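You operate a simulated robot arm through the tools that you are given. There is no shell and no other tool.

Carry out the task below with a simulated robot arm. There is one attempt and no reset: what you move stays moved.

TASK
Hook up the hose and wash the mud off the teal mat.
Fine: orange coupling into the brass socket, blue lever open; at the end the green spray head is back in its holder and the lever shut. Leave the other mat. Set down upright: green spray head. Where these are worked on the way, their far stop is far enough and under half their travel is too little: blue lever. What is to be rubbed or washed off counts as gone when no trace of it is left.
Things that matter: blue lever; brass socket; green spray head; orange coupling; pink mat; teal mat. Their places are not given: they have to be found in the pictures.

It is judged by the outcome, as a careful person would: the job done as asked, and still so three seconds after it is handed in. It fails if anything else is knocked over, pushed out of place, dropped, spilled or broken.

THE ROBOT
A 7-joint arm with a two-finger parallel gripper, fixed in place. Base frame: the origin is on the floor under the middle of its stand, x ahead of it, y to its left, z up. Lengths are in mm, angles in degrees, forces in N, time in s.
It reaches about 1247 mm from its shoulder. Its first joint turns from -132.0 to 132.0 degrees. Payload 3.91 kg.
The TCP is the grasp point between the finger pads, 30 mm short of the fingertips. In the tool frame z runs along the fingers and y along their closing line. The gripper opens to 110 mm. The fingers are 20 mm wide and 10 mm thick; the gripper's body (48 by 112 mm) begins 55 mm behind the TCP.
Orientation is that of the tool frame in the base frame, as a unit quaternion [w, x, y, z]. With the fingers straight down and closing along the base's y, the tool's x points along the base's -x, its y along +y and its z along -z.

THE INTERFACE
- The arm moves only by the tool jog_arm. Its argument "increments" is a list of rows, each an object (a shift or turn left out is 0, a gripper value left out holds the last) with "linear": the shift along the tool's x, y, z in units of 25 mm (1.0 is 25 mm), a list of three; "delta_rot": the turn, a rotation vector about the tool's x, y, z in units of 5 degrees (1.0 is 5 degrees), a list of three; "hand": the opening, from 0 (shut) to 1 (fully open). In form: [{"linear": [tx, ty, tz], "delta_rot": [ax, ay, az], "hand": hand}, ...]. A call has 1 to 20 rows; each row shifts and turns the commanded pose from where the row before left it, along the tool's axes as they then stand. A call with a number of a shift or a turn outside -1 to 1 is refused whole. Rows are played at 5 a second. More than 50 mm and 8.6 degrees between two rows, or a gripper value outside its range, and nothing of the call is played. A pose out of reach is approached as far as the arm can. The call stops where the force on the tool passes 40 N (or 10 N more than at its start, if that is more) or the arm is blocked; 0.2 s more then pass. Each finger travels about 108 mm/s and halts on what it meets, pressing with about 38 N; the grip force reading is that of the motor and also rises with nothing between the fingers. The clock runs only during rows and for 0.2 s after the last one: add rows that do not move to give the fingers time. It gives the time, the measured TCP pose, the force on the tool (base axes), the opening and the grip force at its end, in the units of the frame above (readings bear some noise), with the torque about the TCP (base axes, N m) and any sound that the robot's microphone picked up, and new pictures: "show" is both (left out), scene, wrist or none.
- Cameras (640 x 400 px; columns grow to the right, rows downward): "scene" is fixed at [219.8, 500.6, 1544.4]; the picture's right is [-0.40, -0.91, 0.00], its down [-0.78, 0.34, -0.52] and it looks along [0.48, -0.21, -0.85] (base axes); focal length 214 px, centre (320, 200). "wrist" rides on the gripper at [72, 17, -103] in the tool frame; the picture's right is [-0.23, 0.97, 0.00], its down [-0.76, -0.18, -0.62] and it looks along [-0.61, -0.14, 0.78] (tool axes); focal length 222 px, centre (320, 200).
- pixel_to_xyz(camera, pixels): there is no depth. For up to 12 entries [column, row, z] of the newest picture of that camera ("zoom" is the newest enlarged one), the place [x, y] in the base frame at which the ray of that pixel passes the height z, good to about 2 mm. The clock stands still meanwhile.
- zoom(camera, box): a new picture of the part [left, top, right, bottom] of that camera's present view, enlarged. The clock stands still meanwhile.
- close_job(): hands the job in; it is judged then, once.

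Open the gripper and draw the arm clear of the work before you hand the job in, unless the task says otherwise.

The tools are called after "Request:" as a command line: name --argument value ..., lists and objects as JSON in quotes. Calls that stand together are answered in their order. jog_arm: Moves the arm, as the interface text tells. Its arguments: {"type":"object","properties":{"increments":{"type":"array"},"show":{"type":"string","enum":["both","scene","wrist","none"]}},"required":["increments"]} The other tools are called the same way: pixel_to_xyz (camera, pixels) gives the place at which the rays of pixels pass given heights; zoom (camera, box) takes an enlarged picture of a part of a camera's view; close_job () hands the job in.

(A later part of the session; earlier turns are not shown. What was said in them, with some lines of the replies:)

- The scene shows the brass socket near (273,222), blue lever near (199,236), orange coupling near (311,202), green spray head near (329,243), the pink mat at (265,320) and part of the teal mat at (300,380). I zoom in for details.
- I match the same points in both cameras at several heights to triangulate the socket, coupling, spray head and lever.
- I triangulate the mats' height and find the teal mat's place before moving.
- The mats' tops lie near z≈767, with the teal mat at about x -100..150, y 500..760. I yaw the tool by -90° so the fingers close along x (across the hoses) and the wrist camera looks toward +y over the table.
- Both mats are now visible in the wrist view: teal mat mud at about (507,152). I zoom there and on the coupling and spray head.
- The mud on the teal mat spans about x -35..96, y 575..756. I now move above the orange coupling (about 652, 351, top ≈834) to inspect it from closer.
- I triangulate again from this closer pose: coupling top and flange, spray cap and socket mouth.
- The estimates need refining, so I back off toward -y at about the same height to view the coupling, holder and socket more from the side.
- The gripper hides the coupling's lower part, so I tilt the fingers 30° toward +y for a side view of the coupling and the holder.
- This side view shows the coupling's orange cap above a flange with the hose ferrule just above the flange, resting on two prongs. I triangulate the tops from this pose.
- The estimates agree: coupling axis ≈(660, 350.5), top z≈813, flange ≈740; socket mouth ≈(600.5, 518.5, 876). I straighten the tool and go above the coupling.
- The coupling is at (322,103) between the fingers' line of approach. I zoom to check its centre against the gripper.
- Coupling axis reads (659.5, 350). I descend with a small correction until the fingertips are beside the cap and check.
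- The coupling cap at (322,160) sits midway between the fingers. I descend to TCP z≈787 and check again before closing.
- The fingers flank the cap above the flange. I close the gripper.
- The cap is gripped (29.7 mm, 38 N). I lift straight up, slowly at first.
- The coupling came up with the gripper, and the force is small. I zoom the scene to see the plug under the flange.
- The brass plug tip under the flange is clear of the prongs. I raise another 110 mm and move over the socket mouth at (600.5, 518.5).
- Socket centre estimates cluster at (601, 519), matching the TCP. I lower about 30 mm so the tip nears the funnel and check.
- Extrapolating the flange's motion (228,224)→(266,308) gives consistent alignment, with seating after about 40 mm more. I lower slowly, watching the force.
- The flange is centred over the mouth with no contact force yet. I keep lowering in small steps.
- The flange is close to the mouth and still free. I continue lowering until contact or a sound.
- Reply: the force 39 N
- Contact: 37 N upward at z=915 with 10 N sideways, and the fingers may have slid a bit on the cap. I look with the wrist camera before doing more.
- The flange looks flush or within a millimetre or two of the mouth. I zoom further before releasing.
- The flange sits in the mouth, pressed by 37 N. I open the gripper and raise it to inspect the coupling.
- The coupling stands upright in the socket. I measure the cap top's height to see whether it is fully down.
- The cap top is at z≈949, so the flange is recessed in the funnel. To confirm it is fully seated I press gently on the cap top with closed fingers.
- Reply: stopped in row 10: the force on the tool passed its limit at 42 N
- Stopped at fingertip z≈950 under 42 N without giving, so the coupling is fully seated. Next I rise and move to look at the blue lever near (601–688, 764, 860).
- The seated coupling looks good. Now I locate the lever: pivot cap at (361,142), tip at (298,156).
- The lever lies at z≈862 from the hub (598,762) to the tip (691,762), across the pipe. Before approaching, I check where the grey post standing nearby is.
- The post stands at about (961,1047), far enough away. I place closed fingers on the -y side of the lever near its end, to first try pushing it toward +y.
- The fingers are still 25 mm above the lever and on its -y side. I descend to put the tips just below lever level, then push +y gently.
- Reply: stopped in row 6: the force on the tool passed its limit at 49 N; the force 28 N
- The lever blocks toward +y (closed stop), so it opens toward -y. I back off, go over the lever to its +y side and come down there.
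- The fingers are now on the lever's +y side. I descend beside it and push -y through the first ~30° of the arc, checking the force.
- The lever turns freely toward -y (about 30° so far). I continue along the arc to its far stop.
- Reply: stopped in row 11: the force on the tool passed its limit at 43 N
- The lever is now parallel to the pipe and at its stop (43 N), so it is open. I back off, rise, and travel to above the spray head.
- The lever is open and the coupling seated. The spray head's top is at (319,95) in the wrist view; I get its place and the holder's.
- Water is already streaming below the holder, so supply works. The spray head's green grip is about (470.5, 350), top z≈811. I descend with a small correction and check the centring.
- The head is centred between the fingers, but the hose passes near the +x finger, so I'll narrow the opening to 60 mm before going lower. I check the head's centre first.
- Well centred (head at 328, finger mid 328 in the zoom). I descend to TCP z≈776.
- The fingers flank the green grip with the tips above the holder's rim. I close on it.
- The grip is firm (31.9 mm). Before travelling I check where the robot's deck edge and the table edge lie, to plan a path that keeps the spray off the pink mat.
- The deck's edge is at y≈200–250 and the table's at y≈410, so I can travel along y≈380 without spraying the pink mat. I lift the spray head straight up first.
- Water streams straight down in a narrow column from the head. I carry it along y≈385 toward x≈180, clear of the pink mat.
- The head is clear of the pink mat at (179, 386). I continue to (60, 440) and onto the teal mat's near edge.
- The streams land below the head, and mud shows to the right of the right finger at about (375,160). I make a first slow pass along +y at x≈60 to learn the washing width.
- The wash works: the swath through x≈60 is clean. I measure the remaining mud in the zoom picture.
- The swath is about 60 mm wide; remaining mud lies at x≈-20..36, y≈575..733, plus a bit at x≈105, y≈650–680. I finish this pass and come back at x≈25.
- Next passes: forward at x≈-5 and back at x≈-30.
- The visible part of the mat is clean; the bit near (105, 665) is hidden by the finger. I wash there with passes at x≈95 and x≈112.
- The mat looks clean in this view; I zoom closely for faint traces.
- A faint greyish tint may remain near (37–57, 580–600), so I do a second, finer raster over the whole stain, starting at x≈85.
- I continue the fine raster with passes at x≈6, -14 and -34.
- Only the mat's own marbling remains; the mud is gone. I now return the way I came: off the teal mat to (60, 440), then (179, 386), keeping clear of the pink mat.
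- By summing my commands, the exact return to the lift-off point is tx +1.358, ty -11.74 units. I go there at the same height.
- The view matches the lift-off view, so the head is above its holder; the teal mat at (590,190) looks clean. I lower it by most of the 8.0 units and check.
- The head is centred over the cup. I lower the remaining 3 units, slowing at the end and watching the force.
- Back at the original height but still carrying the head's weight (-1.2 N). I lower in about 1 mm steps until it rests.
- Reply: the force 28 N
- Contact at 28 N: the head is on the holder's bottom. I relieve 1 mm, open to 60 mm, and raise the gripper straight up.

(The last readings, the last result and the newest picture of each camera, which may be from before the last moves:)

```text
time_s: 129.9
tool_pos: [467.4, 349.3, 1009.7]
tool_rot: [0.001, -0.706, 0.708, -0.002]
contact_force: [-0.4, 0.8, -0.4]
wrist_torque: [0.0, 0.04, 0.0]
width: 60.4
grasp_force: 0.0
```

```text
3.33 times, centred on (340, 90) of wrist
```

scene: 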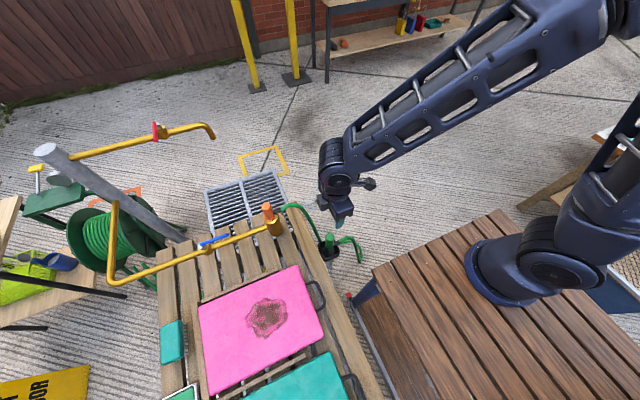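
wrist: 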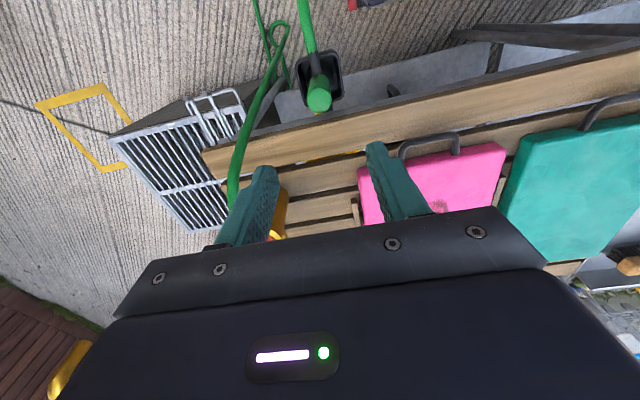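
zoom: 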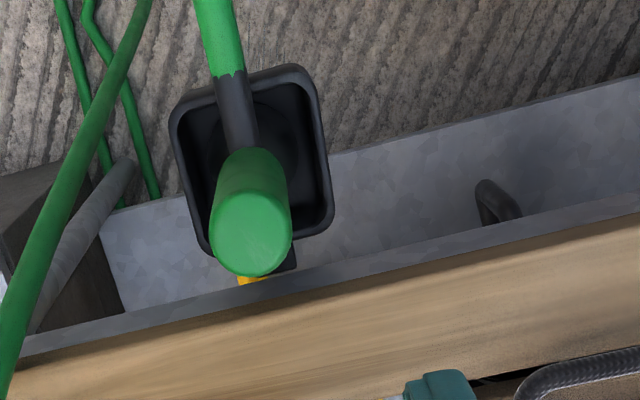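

The spray head is back, upright, as it was at first. From here most of the teal mat is visible unobstructed, so I zoom in for any trace before shutting the water.

Request:
zoom --camera "wrist" --box '[490, 110, 640, 260]'

Request:
zoom --camera "wrist" --box '[540, 140, 640, 220]'

```text
2.67 times, centred on (565, 185) of wrist
```

zoom: 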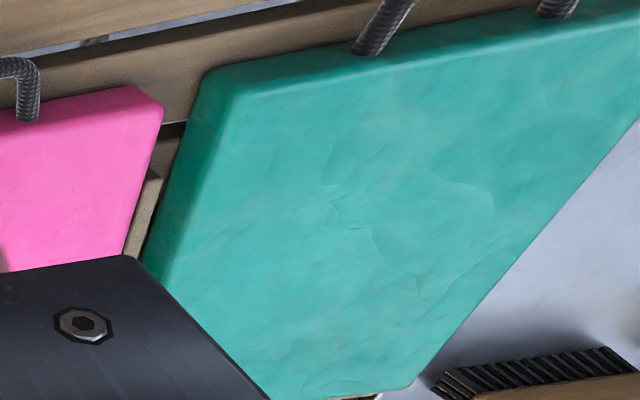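

```text
5.00 times, centred on (590, 180) of wrist
```

zoom: 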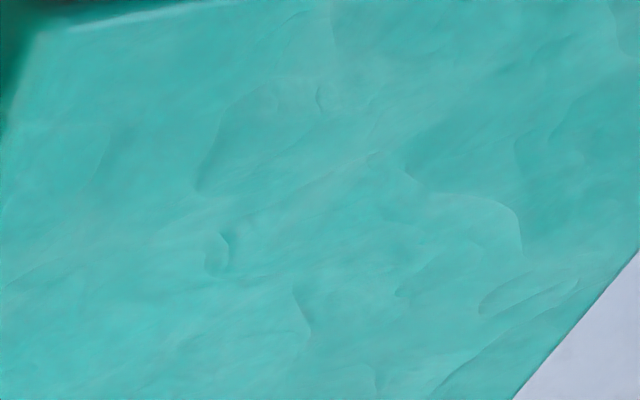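

It looks like plain marbling. To be sure before shutting the water, I take an unobstructed look from above the teal mat.

Request:
jog_arm --increments '[{"linear": [-0.26, 0.815, -0.38], "hand": 1}, {"linear": [-0.26, 0.815, -0.38]}, {"linear": [-0.26, 0.815, -0.38]}, {"linear": [-0.26, 0.815, -0.38]}, {"linear": [-0.26, 0.815, -0.38]}, {"linear": [-0.26, 0.815, -0.38]}, {"linear": [-0.26, 0.815, -0.38]}, {"linear": [-0.26, 0.815, -0.38]}, {"linear": [-0.26, 0.815, -0.38]}, {"linear": [-0.26, 0.815, -0.38]}, {"linear": [-0.26, 0.815, -0.38]}, {"linear": [-0.26, 0.815, -0.38]}, {"linear": [-0.26, 0.815, -0.38]}, {"linear": [-0.26, 0.815, -0.38]}, {"linear": [-0.26, 0.815, -0.38]}, {"linear": [-0.26, 0.815, -0.38]}, {"linear": [-0.26, 0.815, -0.38]}, {"linear": [-0.26, 0.815, -0.38]}, {"linear": [-0.26, 0.815, -0.38]}, {"linear": [-0.26, 0.815, -0.38]}]'

Request:
zoom --camera "wrist" --box '[240, 60, 420, 220]'

```text
time_s: 134.1
tool_pos: [61.0, 483.6, 1198.4]
tool_rot: [0.0, -0.707, 0.708, -0.003]
contact_force: [0.9, 0.1, 0.1]
wrist_torque: [0.02, -0.01, -0.01]
width: 109.9
grasp_force: 0.1
```

scene: 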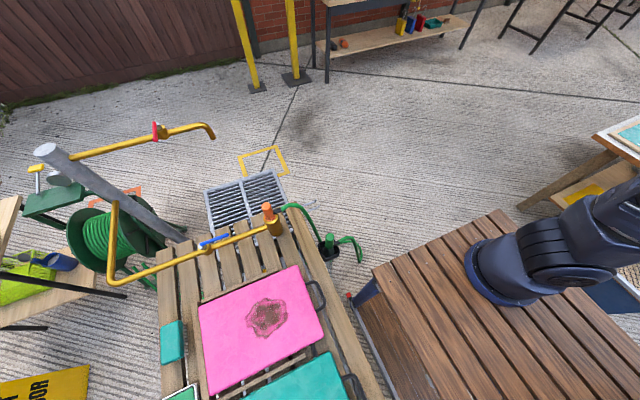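
wrist: 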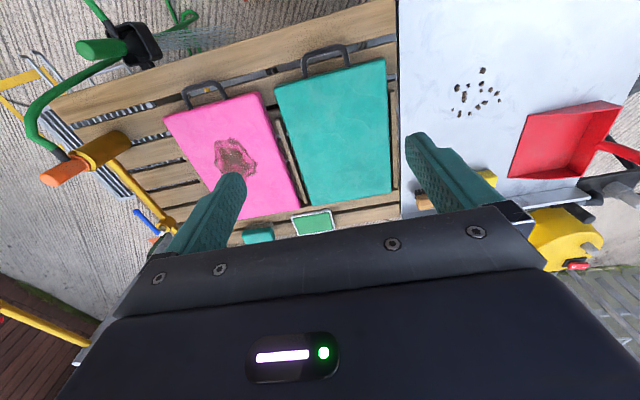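

```text
2.50 times, centred on (330, 140) of wrist
```

zoom: 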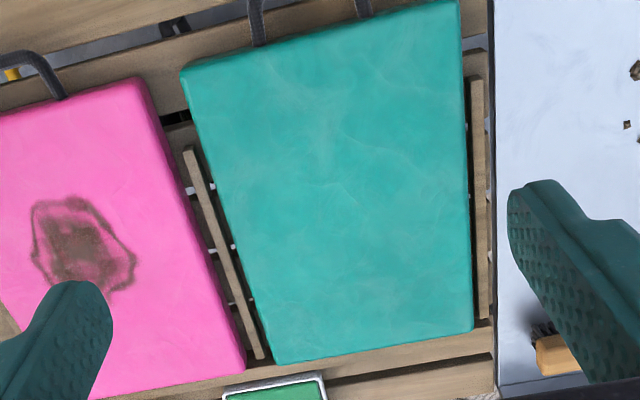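

Request:
zoom --camera "wrist" --box '[275, 60, 395, 140]'

Request:
zoom --camera "wrist" --box '[275, 130, 395, 210]'

```text
5.00 times, centred on (335, 100) of wrist
```

zoom: 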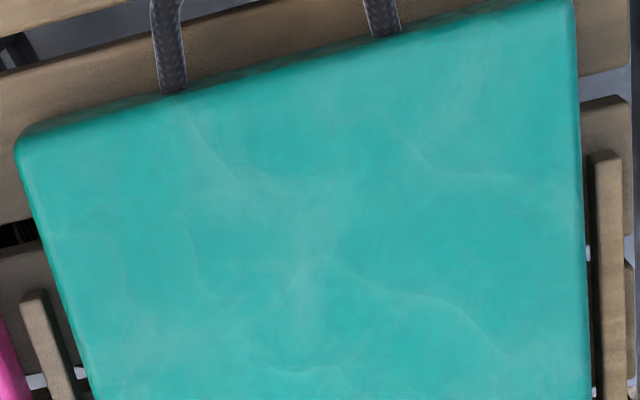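

```text
5.00 times, centred on (335, 170) of wrist
```

zoom: 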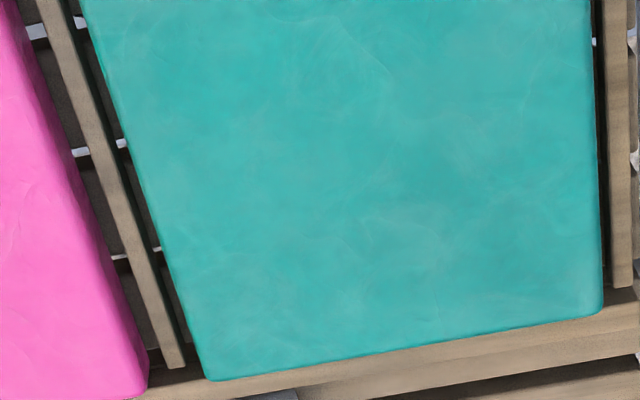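

The teal mat is clean. Now to shut the lever, I first determine the pipe's height so the fingertips clear it.

Request:
zoom --camera "scene" --box '[185, 215, 265, 265]'

Request:
pixel_to_xyz --camera "scene" --pixels '[[241.9, 237.3, 810], [241.9, 237.3, 830], [241.9, 237.3, 850]]'

```text
8.00 times, centred on (225, 240) of scene
```

zoom: 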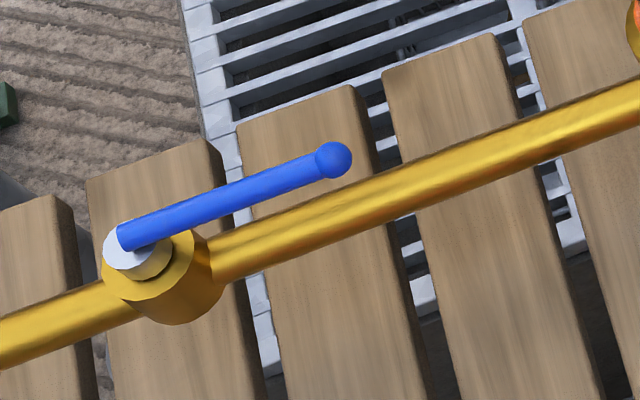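

```text
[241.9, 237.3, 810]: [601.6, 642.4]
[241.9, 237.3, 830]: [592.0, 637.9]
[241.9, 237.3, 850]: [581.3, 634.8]
```

The pipe's top is near z≈825, below my fingertip height of 851. I travel to above the -x side of the open lever with closed fingers.

Request:
jog_arm --increments '[{"linear": [-0.4, -1, 0], "hand": 0}, {"linear": [-0.4, -1, 0]}, {"linear": [-0.4, -1, 0]}, {"linear": [-0.4, -1, 0]}, {"linear": [-0.4, -1, 0]}, {"linear": [-0.4, -1, 0]}, {"linear": [-0.4, -1, 0]}, {"linear": [-0.4, -1, 0]}, {"linear": [-0.4, -1, 0]}, {"linear": [-0.4, -1, 0]}, {"linear": [-0.4, -1, 0]}, {"linear": [-0.4, -1, 0]}, {"linear": [-0.4, -1, 0]}, {"linear": [-0.4, -1, 0]}, {"linear": [-0.4, -1, 0]}, {"linear": [-0.4, -1, 0]}, {"linear": [-0.4, -1, 0]}, {"linear": [-0.4, -1, 0]}, {"linear": [-0.4, -1, 0]}, {"linear": [-0.4, -1, 0]}]' --show "none"

Request:
jog_arm --increments '[{"linear": [-0.34, -0.3, 0.5]}, {"linear": [0, 0, 0.95]}, {"linear": [0, 0, 0.95]}, {"linear": [0, 0, 0.95]}, {"linear": [0, 0, 0.95]}, {"linear": [0, 0, 0.95]}, {"linear": [0, 0, 0.95]}, {"linear": [0, 0, 0.95]}, {"linear": [0, 0, 0.95]}, {"linear": [0, 0, 0.95]}, {"linear": [0, 0, 0.95]}, {}]'

Request:
zoom --camera "scene" --box '[180, 200, 260, 260]'

Request:
zoom --camera "wrist" --box '[240, 80, 420, 230]'

```text
time_s: 138.3
tool_pos: [560.0, 681.1, 1197.6]
tool_rot: [0.001, -0.706, 0.708, -0.002]
contact_force: [-0.7, 0.6, -0.8]
wrist_torque: [0.03, -0.01, -0.05]
width: 0.0
grasp_force: 37.7
```

```text
time_s: 140.9
tool_pos: [570.4, 689.4, 949.5]
tool_rot: [0.0, -0.706, 0.708, -0.003]
contact_force: [0.1, 0.5, 0.0]
wrist_torque: [0.02, 0.0, -0.01]
width: 0.2
grasp_force: 38.2
```

scene: 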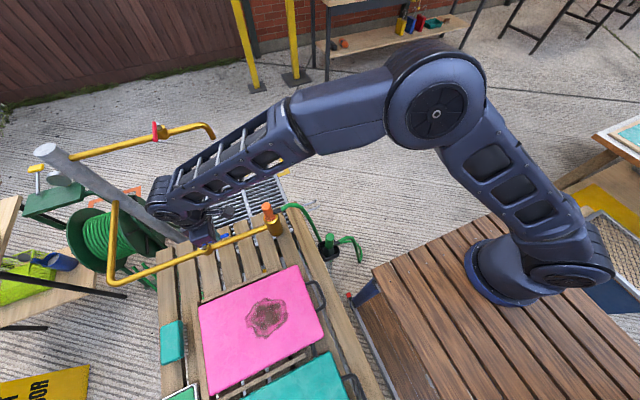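
wrist: 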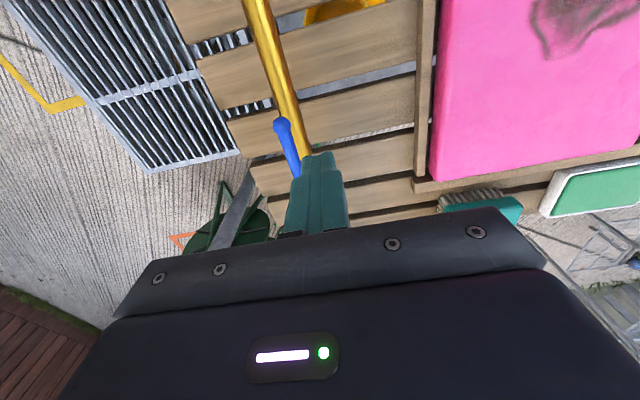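

```text
6.67 times, centred on (220, 230) of scene
```

zoom: 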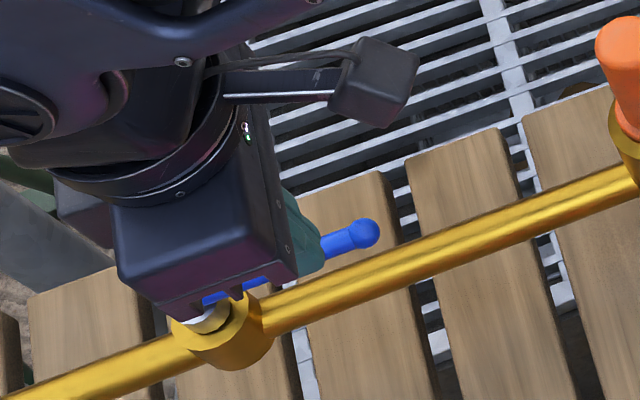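

```text
2.67 times, centred on (330, 155) of wrist
```

zoom: 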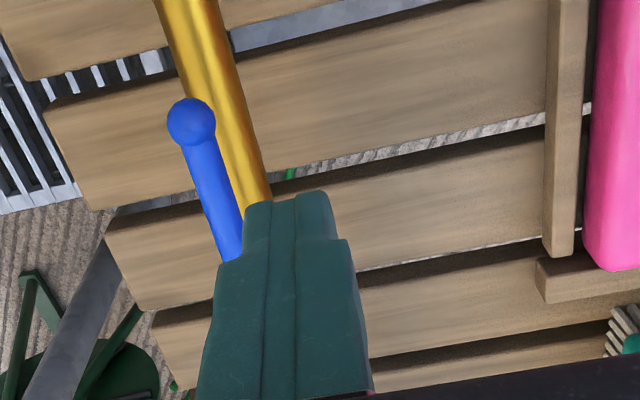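

Request:
pixel_to_xyz --camera "wrist" --pixels '[[281.2, 125, 862], [293, 160, 862], [281.2, 125, 855]]'

```text
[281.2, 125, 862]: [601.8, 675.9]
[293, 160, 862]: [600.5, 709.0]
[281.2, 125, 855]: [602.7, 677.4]
```

The lever's axis is at x≈601, tip y≈673; my fingers at x=570 have clearance. I descend beside it and push +x through the first third of the arc.

Request:
jog_arm --increments '[{"linear": [0, 0, 0.9]}, {"linear": [0, 0, 0.9]}, {"linear": [0, 0, 0.9]}, {}, {"linear": [-0.03, -0.42, 0]}, {"linear": [0.03, -0.33, 0]}, {"linear": [0.03, -0.33, 0]}, {"linear": [-0.03, -0.35, 0]}, {"linear": [-0.04, -0.35, 0]}, {}]'

Request:
zoom --camera "scene" --box '[180, 200, 260, 260]'

```text
time_s: 143.1
tool_pos: [616.5, 688.0, 881.0]
tool_rot: [0.001, -0.706, 0.708, -0.002]
contact_force: [0.5, 0.2, 0.3]
wrist_torque: [-0.02, -0.01, -0.03]
width: 0.0
grasp_force: 37.6
```

scene: 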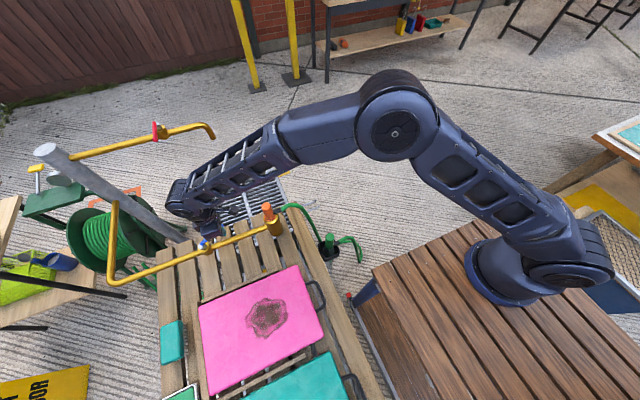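
wrist: 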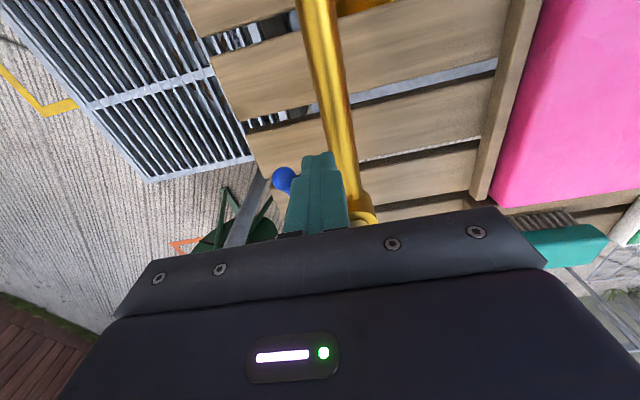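

```text
6.67 times, centred on (220, 230) of scene
```

zoom: 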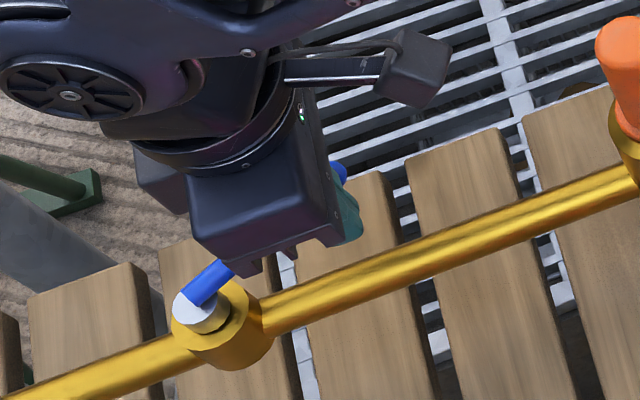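

The lever is turning back with the fingers (ball tip at (283,180)). I continue the arc to the closed stop.

Request:
jog_arm --increments '[{"linear": [-0.13, -0.35, 0]}, {"linear": [-0.18, -0.35, 0]}, {"linear": [-0.25, -0.31, 0]}, {"linear": [-0.25, -0.31, 0]}, {"linear": [-0.33, -0.25, 0]}, {"linear": [-0.33, -0.24, 0]}, {"linear": [-0.39, -0.15, 0]}, {"linear": [-0.39, -0.15, 0]}, {"linear": [-0.1, 0, 0]}, {"linear": [-0.1, 0, 0]}, {"linear": [-0.1, 0, 0]}, {}]'

Request:
zoom --camera "scene" --box '[170, 200, 250, 260]'

Request:
zoom --camera "wrist" --box '[260, 100, 420, 230]'

```text
time_s: 145.3
tool_pos: [668.3, 743.8, 880.3]
tool_rot: [-0.003, -0.705, 0.71, -0.006]
contact_force: [-7.0, -21.4, 7.2]
wrist_torque: [-0.22, 0.22, 0.11]
width: 0.0
grasp_force: 37.7
stopped in row 11: the force on the tool passed its limit at 47 N (the readings are from after the stop); the commanded pose is now the measured one
```

scene: 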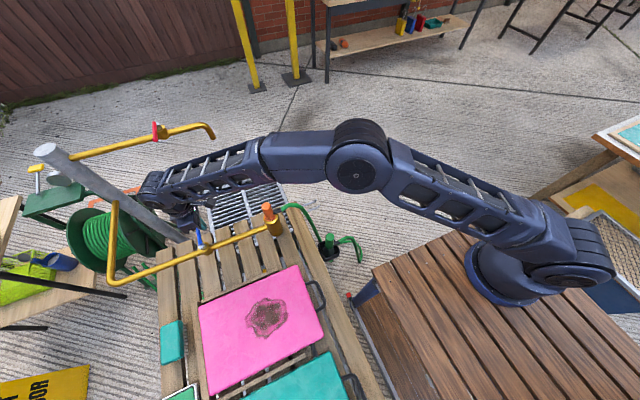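
wrist: 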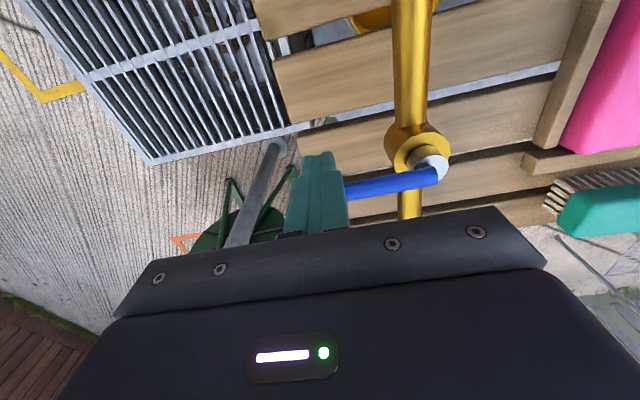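

```text
6.67 times, centred on (210, 230) of scene
```

zoom: 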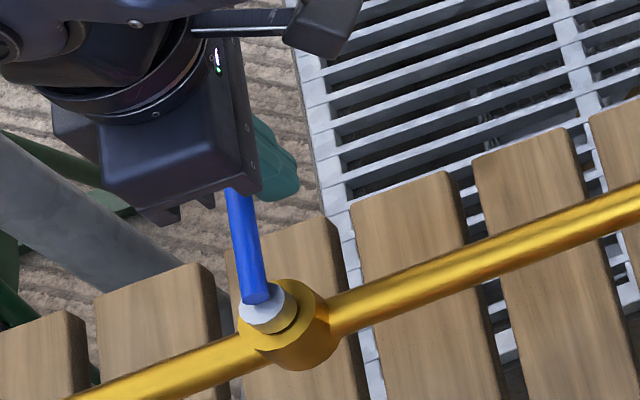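

```text
3.08 times, centred on (340, 165) of wrist
```

zoom: 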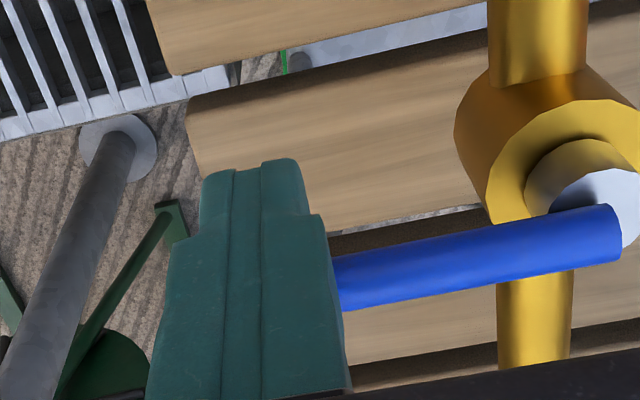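

The lever is back at its closed stop (47 N at y≈744, same as before). I back off -y, rise, and draw the arm clear with the gripper opened.

Request:
jog_arm --increments '[{"linear": [0.5, 0, 0]}, {"linear": [0, 0, -0.9]}, {"linear": [0, 0, -0.9]}, {"linear": [0, 0, -0.9]}, {"linear": [0, 0, -0.9]}, {"linear": [0, 0, -0.9]}, {"linear": [0, 0, -0.9]}, {"linear": [0, 0, -0.9]}, {"linear": [0, 0, -0.9]}, {"linear": [0, 0, -0.9]}, {}]' --show "none"

Request:
jog_arm --increments '[{"linear": [0.9, 0.3, -0.2], "hand": 1}, {"linear": [0.9, 0.3, -0.2]}, {"linear": [0.9, 0.3, -0.2]}, {"linear": [0.9, 0.3, -0.2]}, {"linear": [0.9, 0.3, -0.2]}, {"linear": [0.9, 0.3, -0.2]}, {"linear": [0.9, 0.3, -0.2]}, {"linear": [0.9, 0.3, -0.2]}, {"linear": [0.9, 0.3, -0.2]}, {"linear": [0.9, 0.3, -0.2]}, {"linear": [0.9, 0.3, -0.2]}, {"linear": [0.9, 0.3, -0.2]}, {"linear": [0.9, 0.3, -0.2]}, {"linear": [0.9, 0.3, -0.2]}, {"linear": [0.9, 0.3, -0.2]}, {"linear": [0.9, 0.3, 0]}, {"linear": [0.9, 0.3, 0]}, {}]'

Request:
zoom --camera "scene" --box '[180, 190, 370, 280]'

Request:
zoom --camera "scene" --box '[305, 220, 365, 270]'

Request:
zoom --camera "wrist" --box '[200, 0, 640, 260]'

```text
time_s: 147.7
tool_pos: [665.9, 736.6, 1085.3]
tool_rot: [-0.003, -0.706, 0.708, -0.004]
contact_force: [0.2, -0.2, -0.4]
wrist_torque: [-0.01, 0.01, 0.03]
width: 0.0
grasp_force: 37.7
```

```text
time_s: 151.5
tool_pos: [536.5, 354.4, 1162.5]
tool_rot: [-0.002, -0.706, 0.708, -0.006]
contact_force: [0.2, -0.5, -0.4]
wrist_torque: [0.0, 0.0, 0.0]
width: 110.0
grasp_force: 0.1
```

scene: 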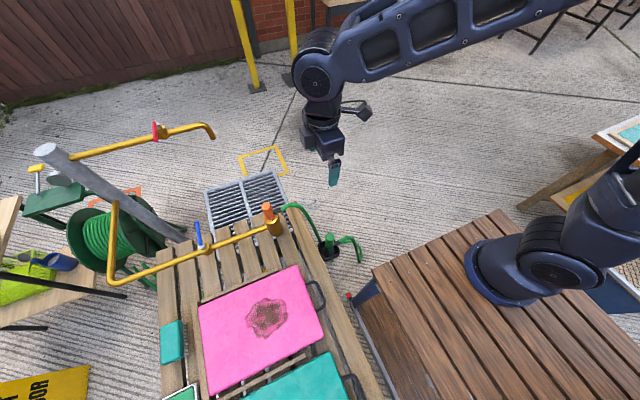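
wrist: 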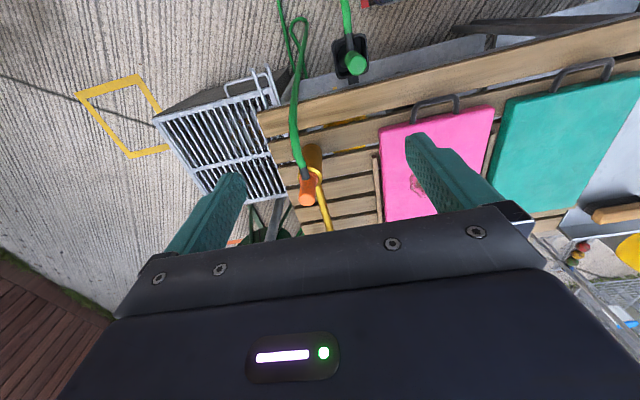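

```text
3.37 times, centred on (275, 235) of scene
```

zoom: 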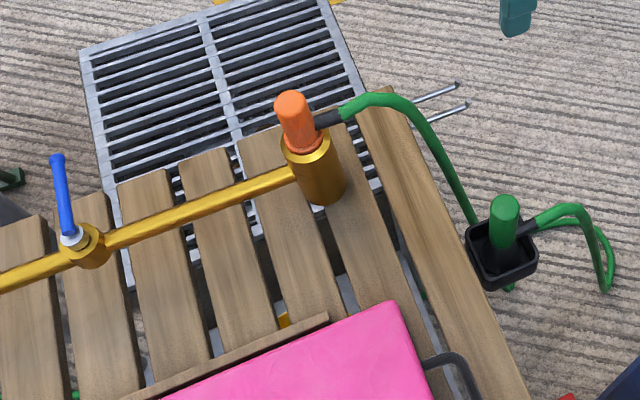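

```text
8.00 times, centred on (335, 245) of scene
```

zoom: 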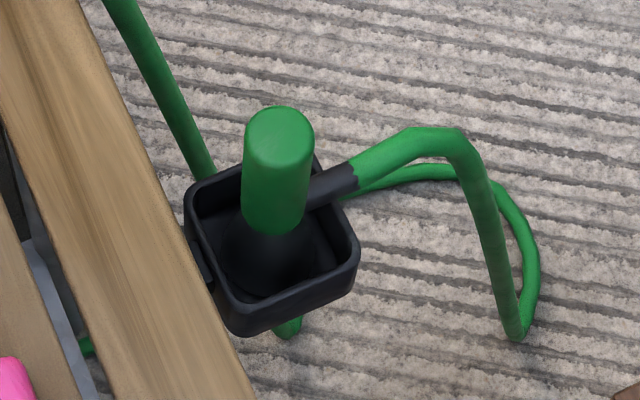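

```text
1.45 times, centred on (420, 130) of wrist
```

zoom: 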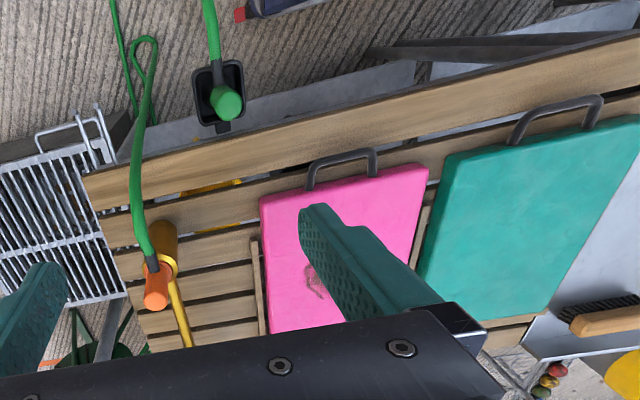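

Water has stopped. The lever is shut across the pipe as it was at the start, the coupling is seated, and the spray head is upright in its holder. The teal mat is clean and the pink mat untouched. The arm is clear with the gripper open, so I hand in the job.

Request:
close_job

```text
The job is handed in.
```

The hose is hooked up and the teal mat is washed; I've handed the job in. I don't have the verdict yet.

- **Coupling:** the orange coupling is fully seated in the brass socket. It didn't move when I pressed on it with about 40 N.
- **Lever:** I opened the blue lever to its far stop for the wash, then shut it against its closed stop. The water has stopped.
- **Teal mat:** I went over the stain twice, and an unobstructed look from above showed no mud, only the mat's own marbling.
- **Spray head:** the green spray head is upright in its holder, as it was at the start.
- **Pink mat:** I kept the spray clear of it, and its mud looks unchanged.

I saw nothing else knocked over or moved. The gripper is open and the arm is clear of the work.
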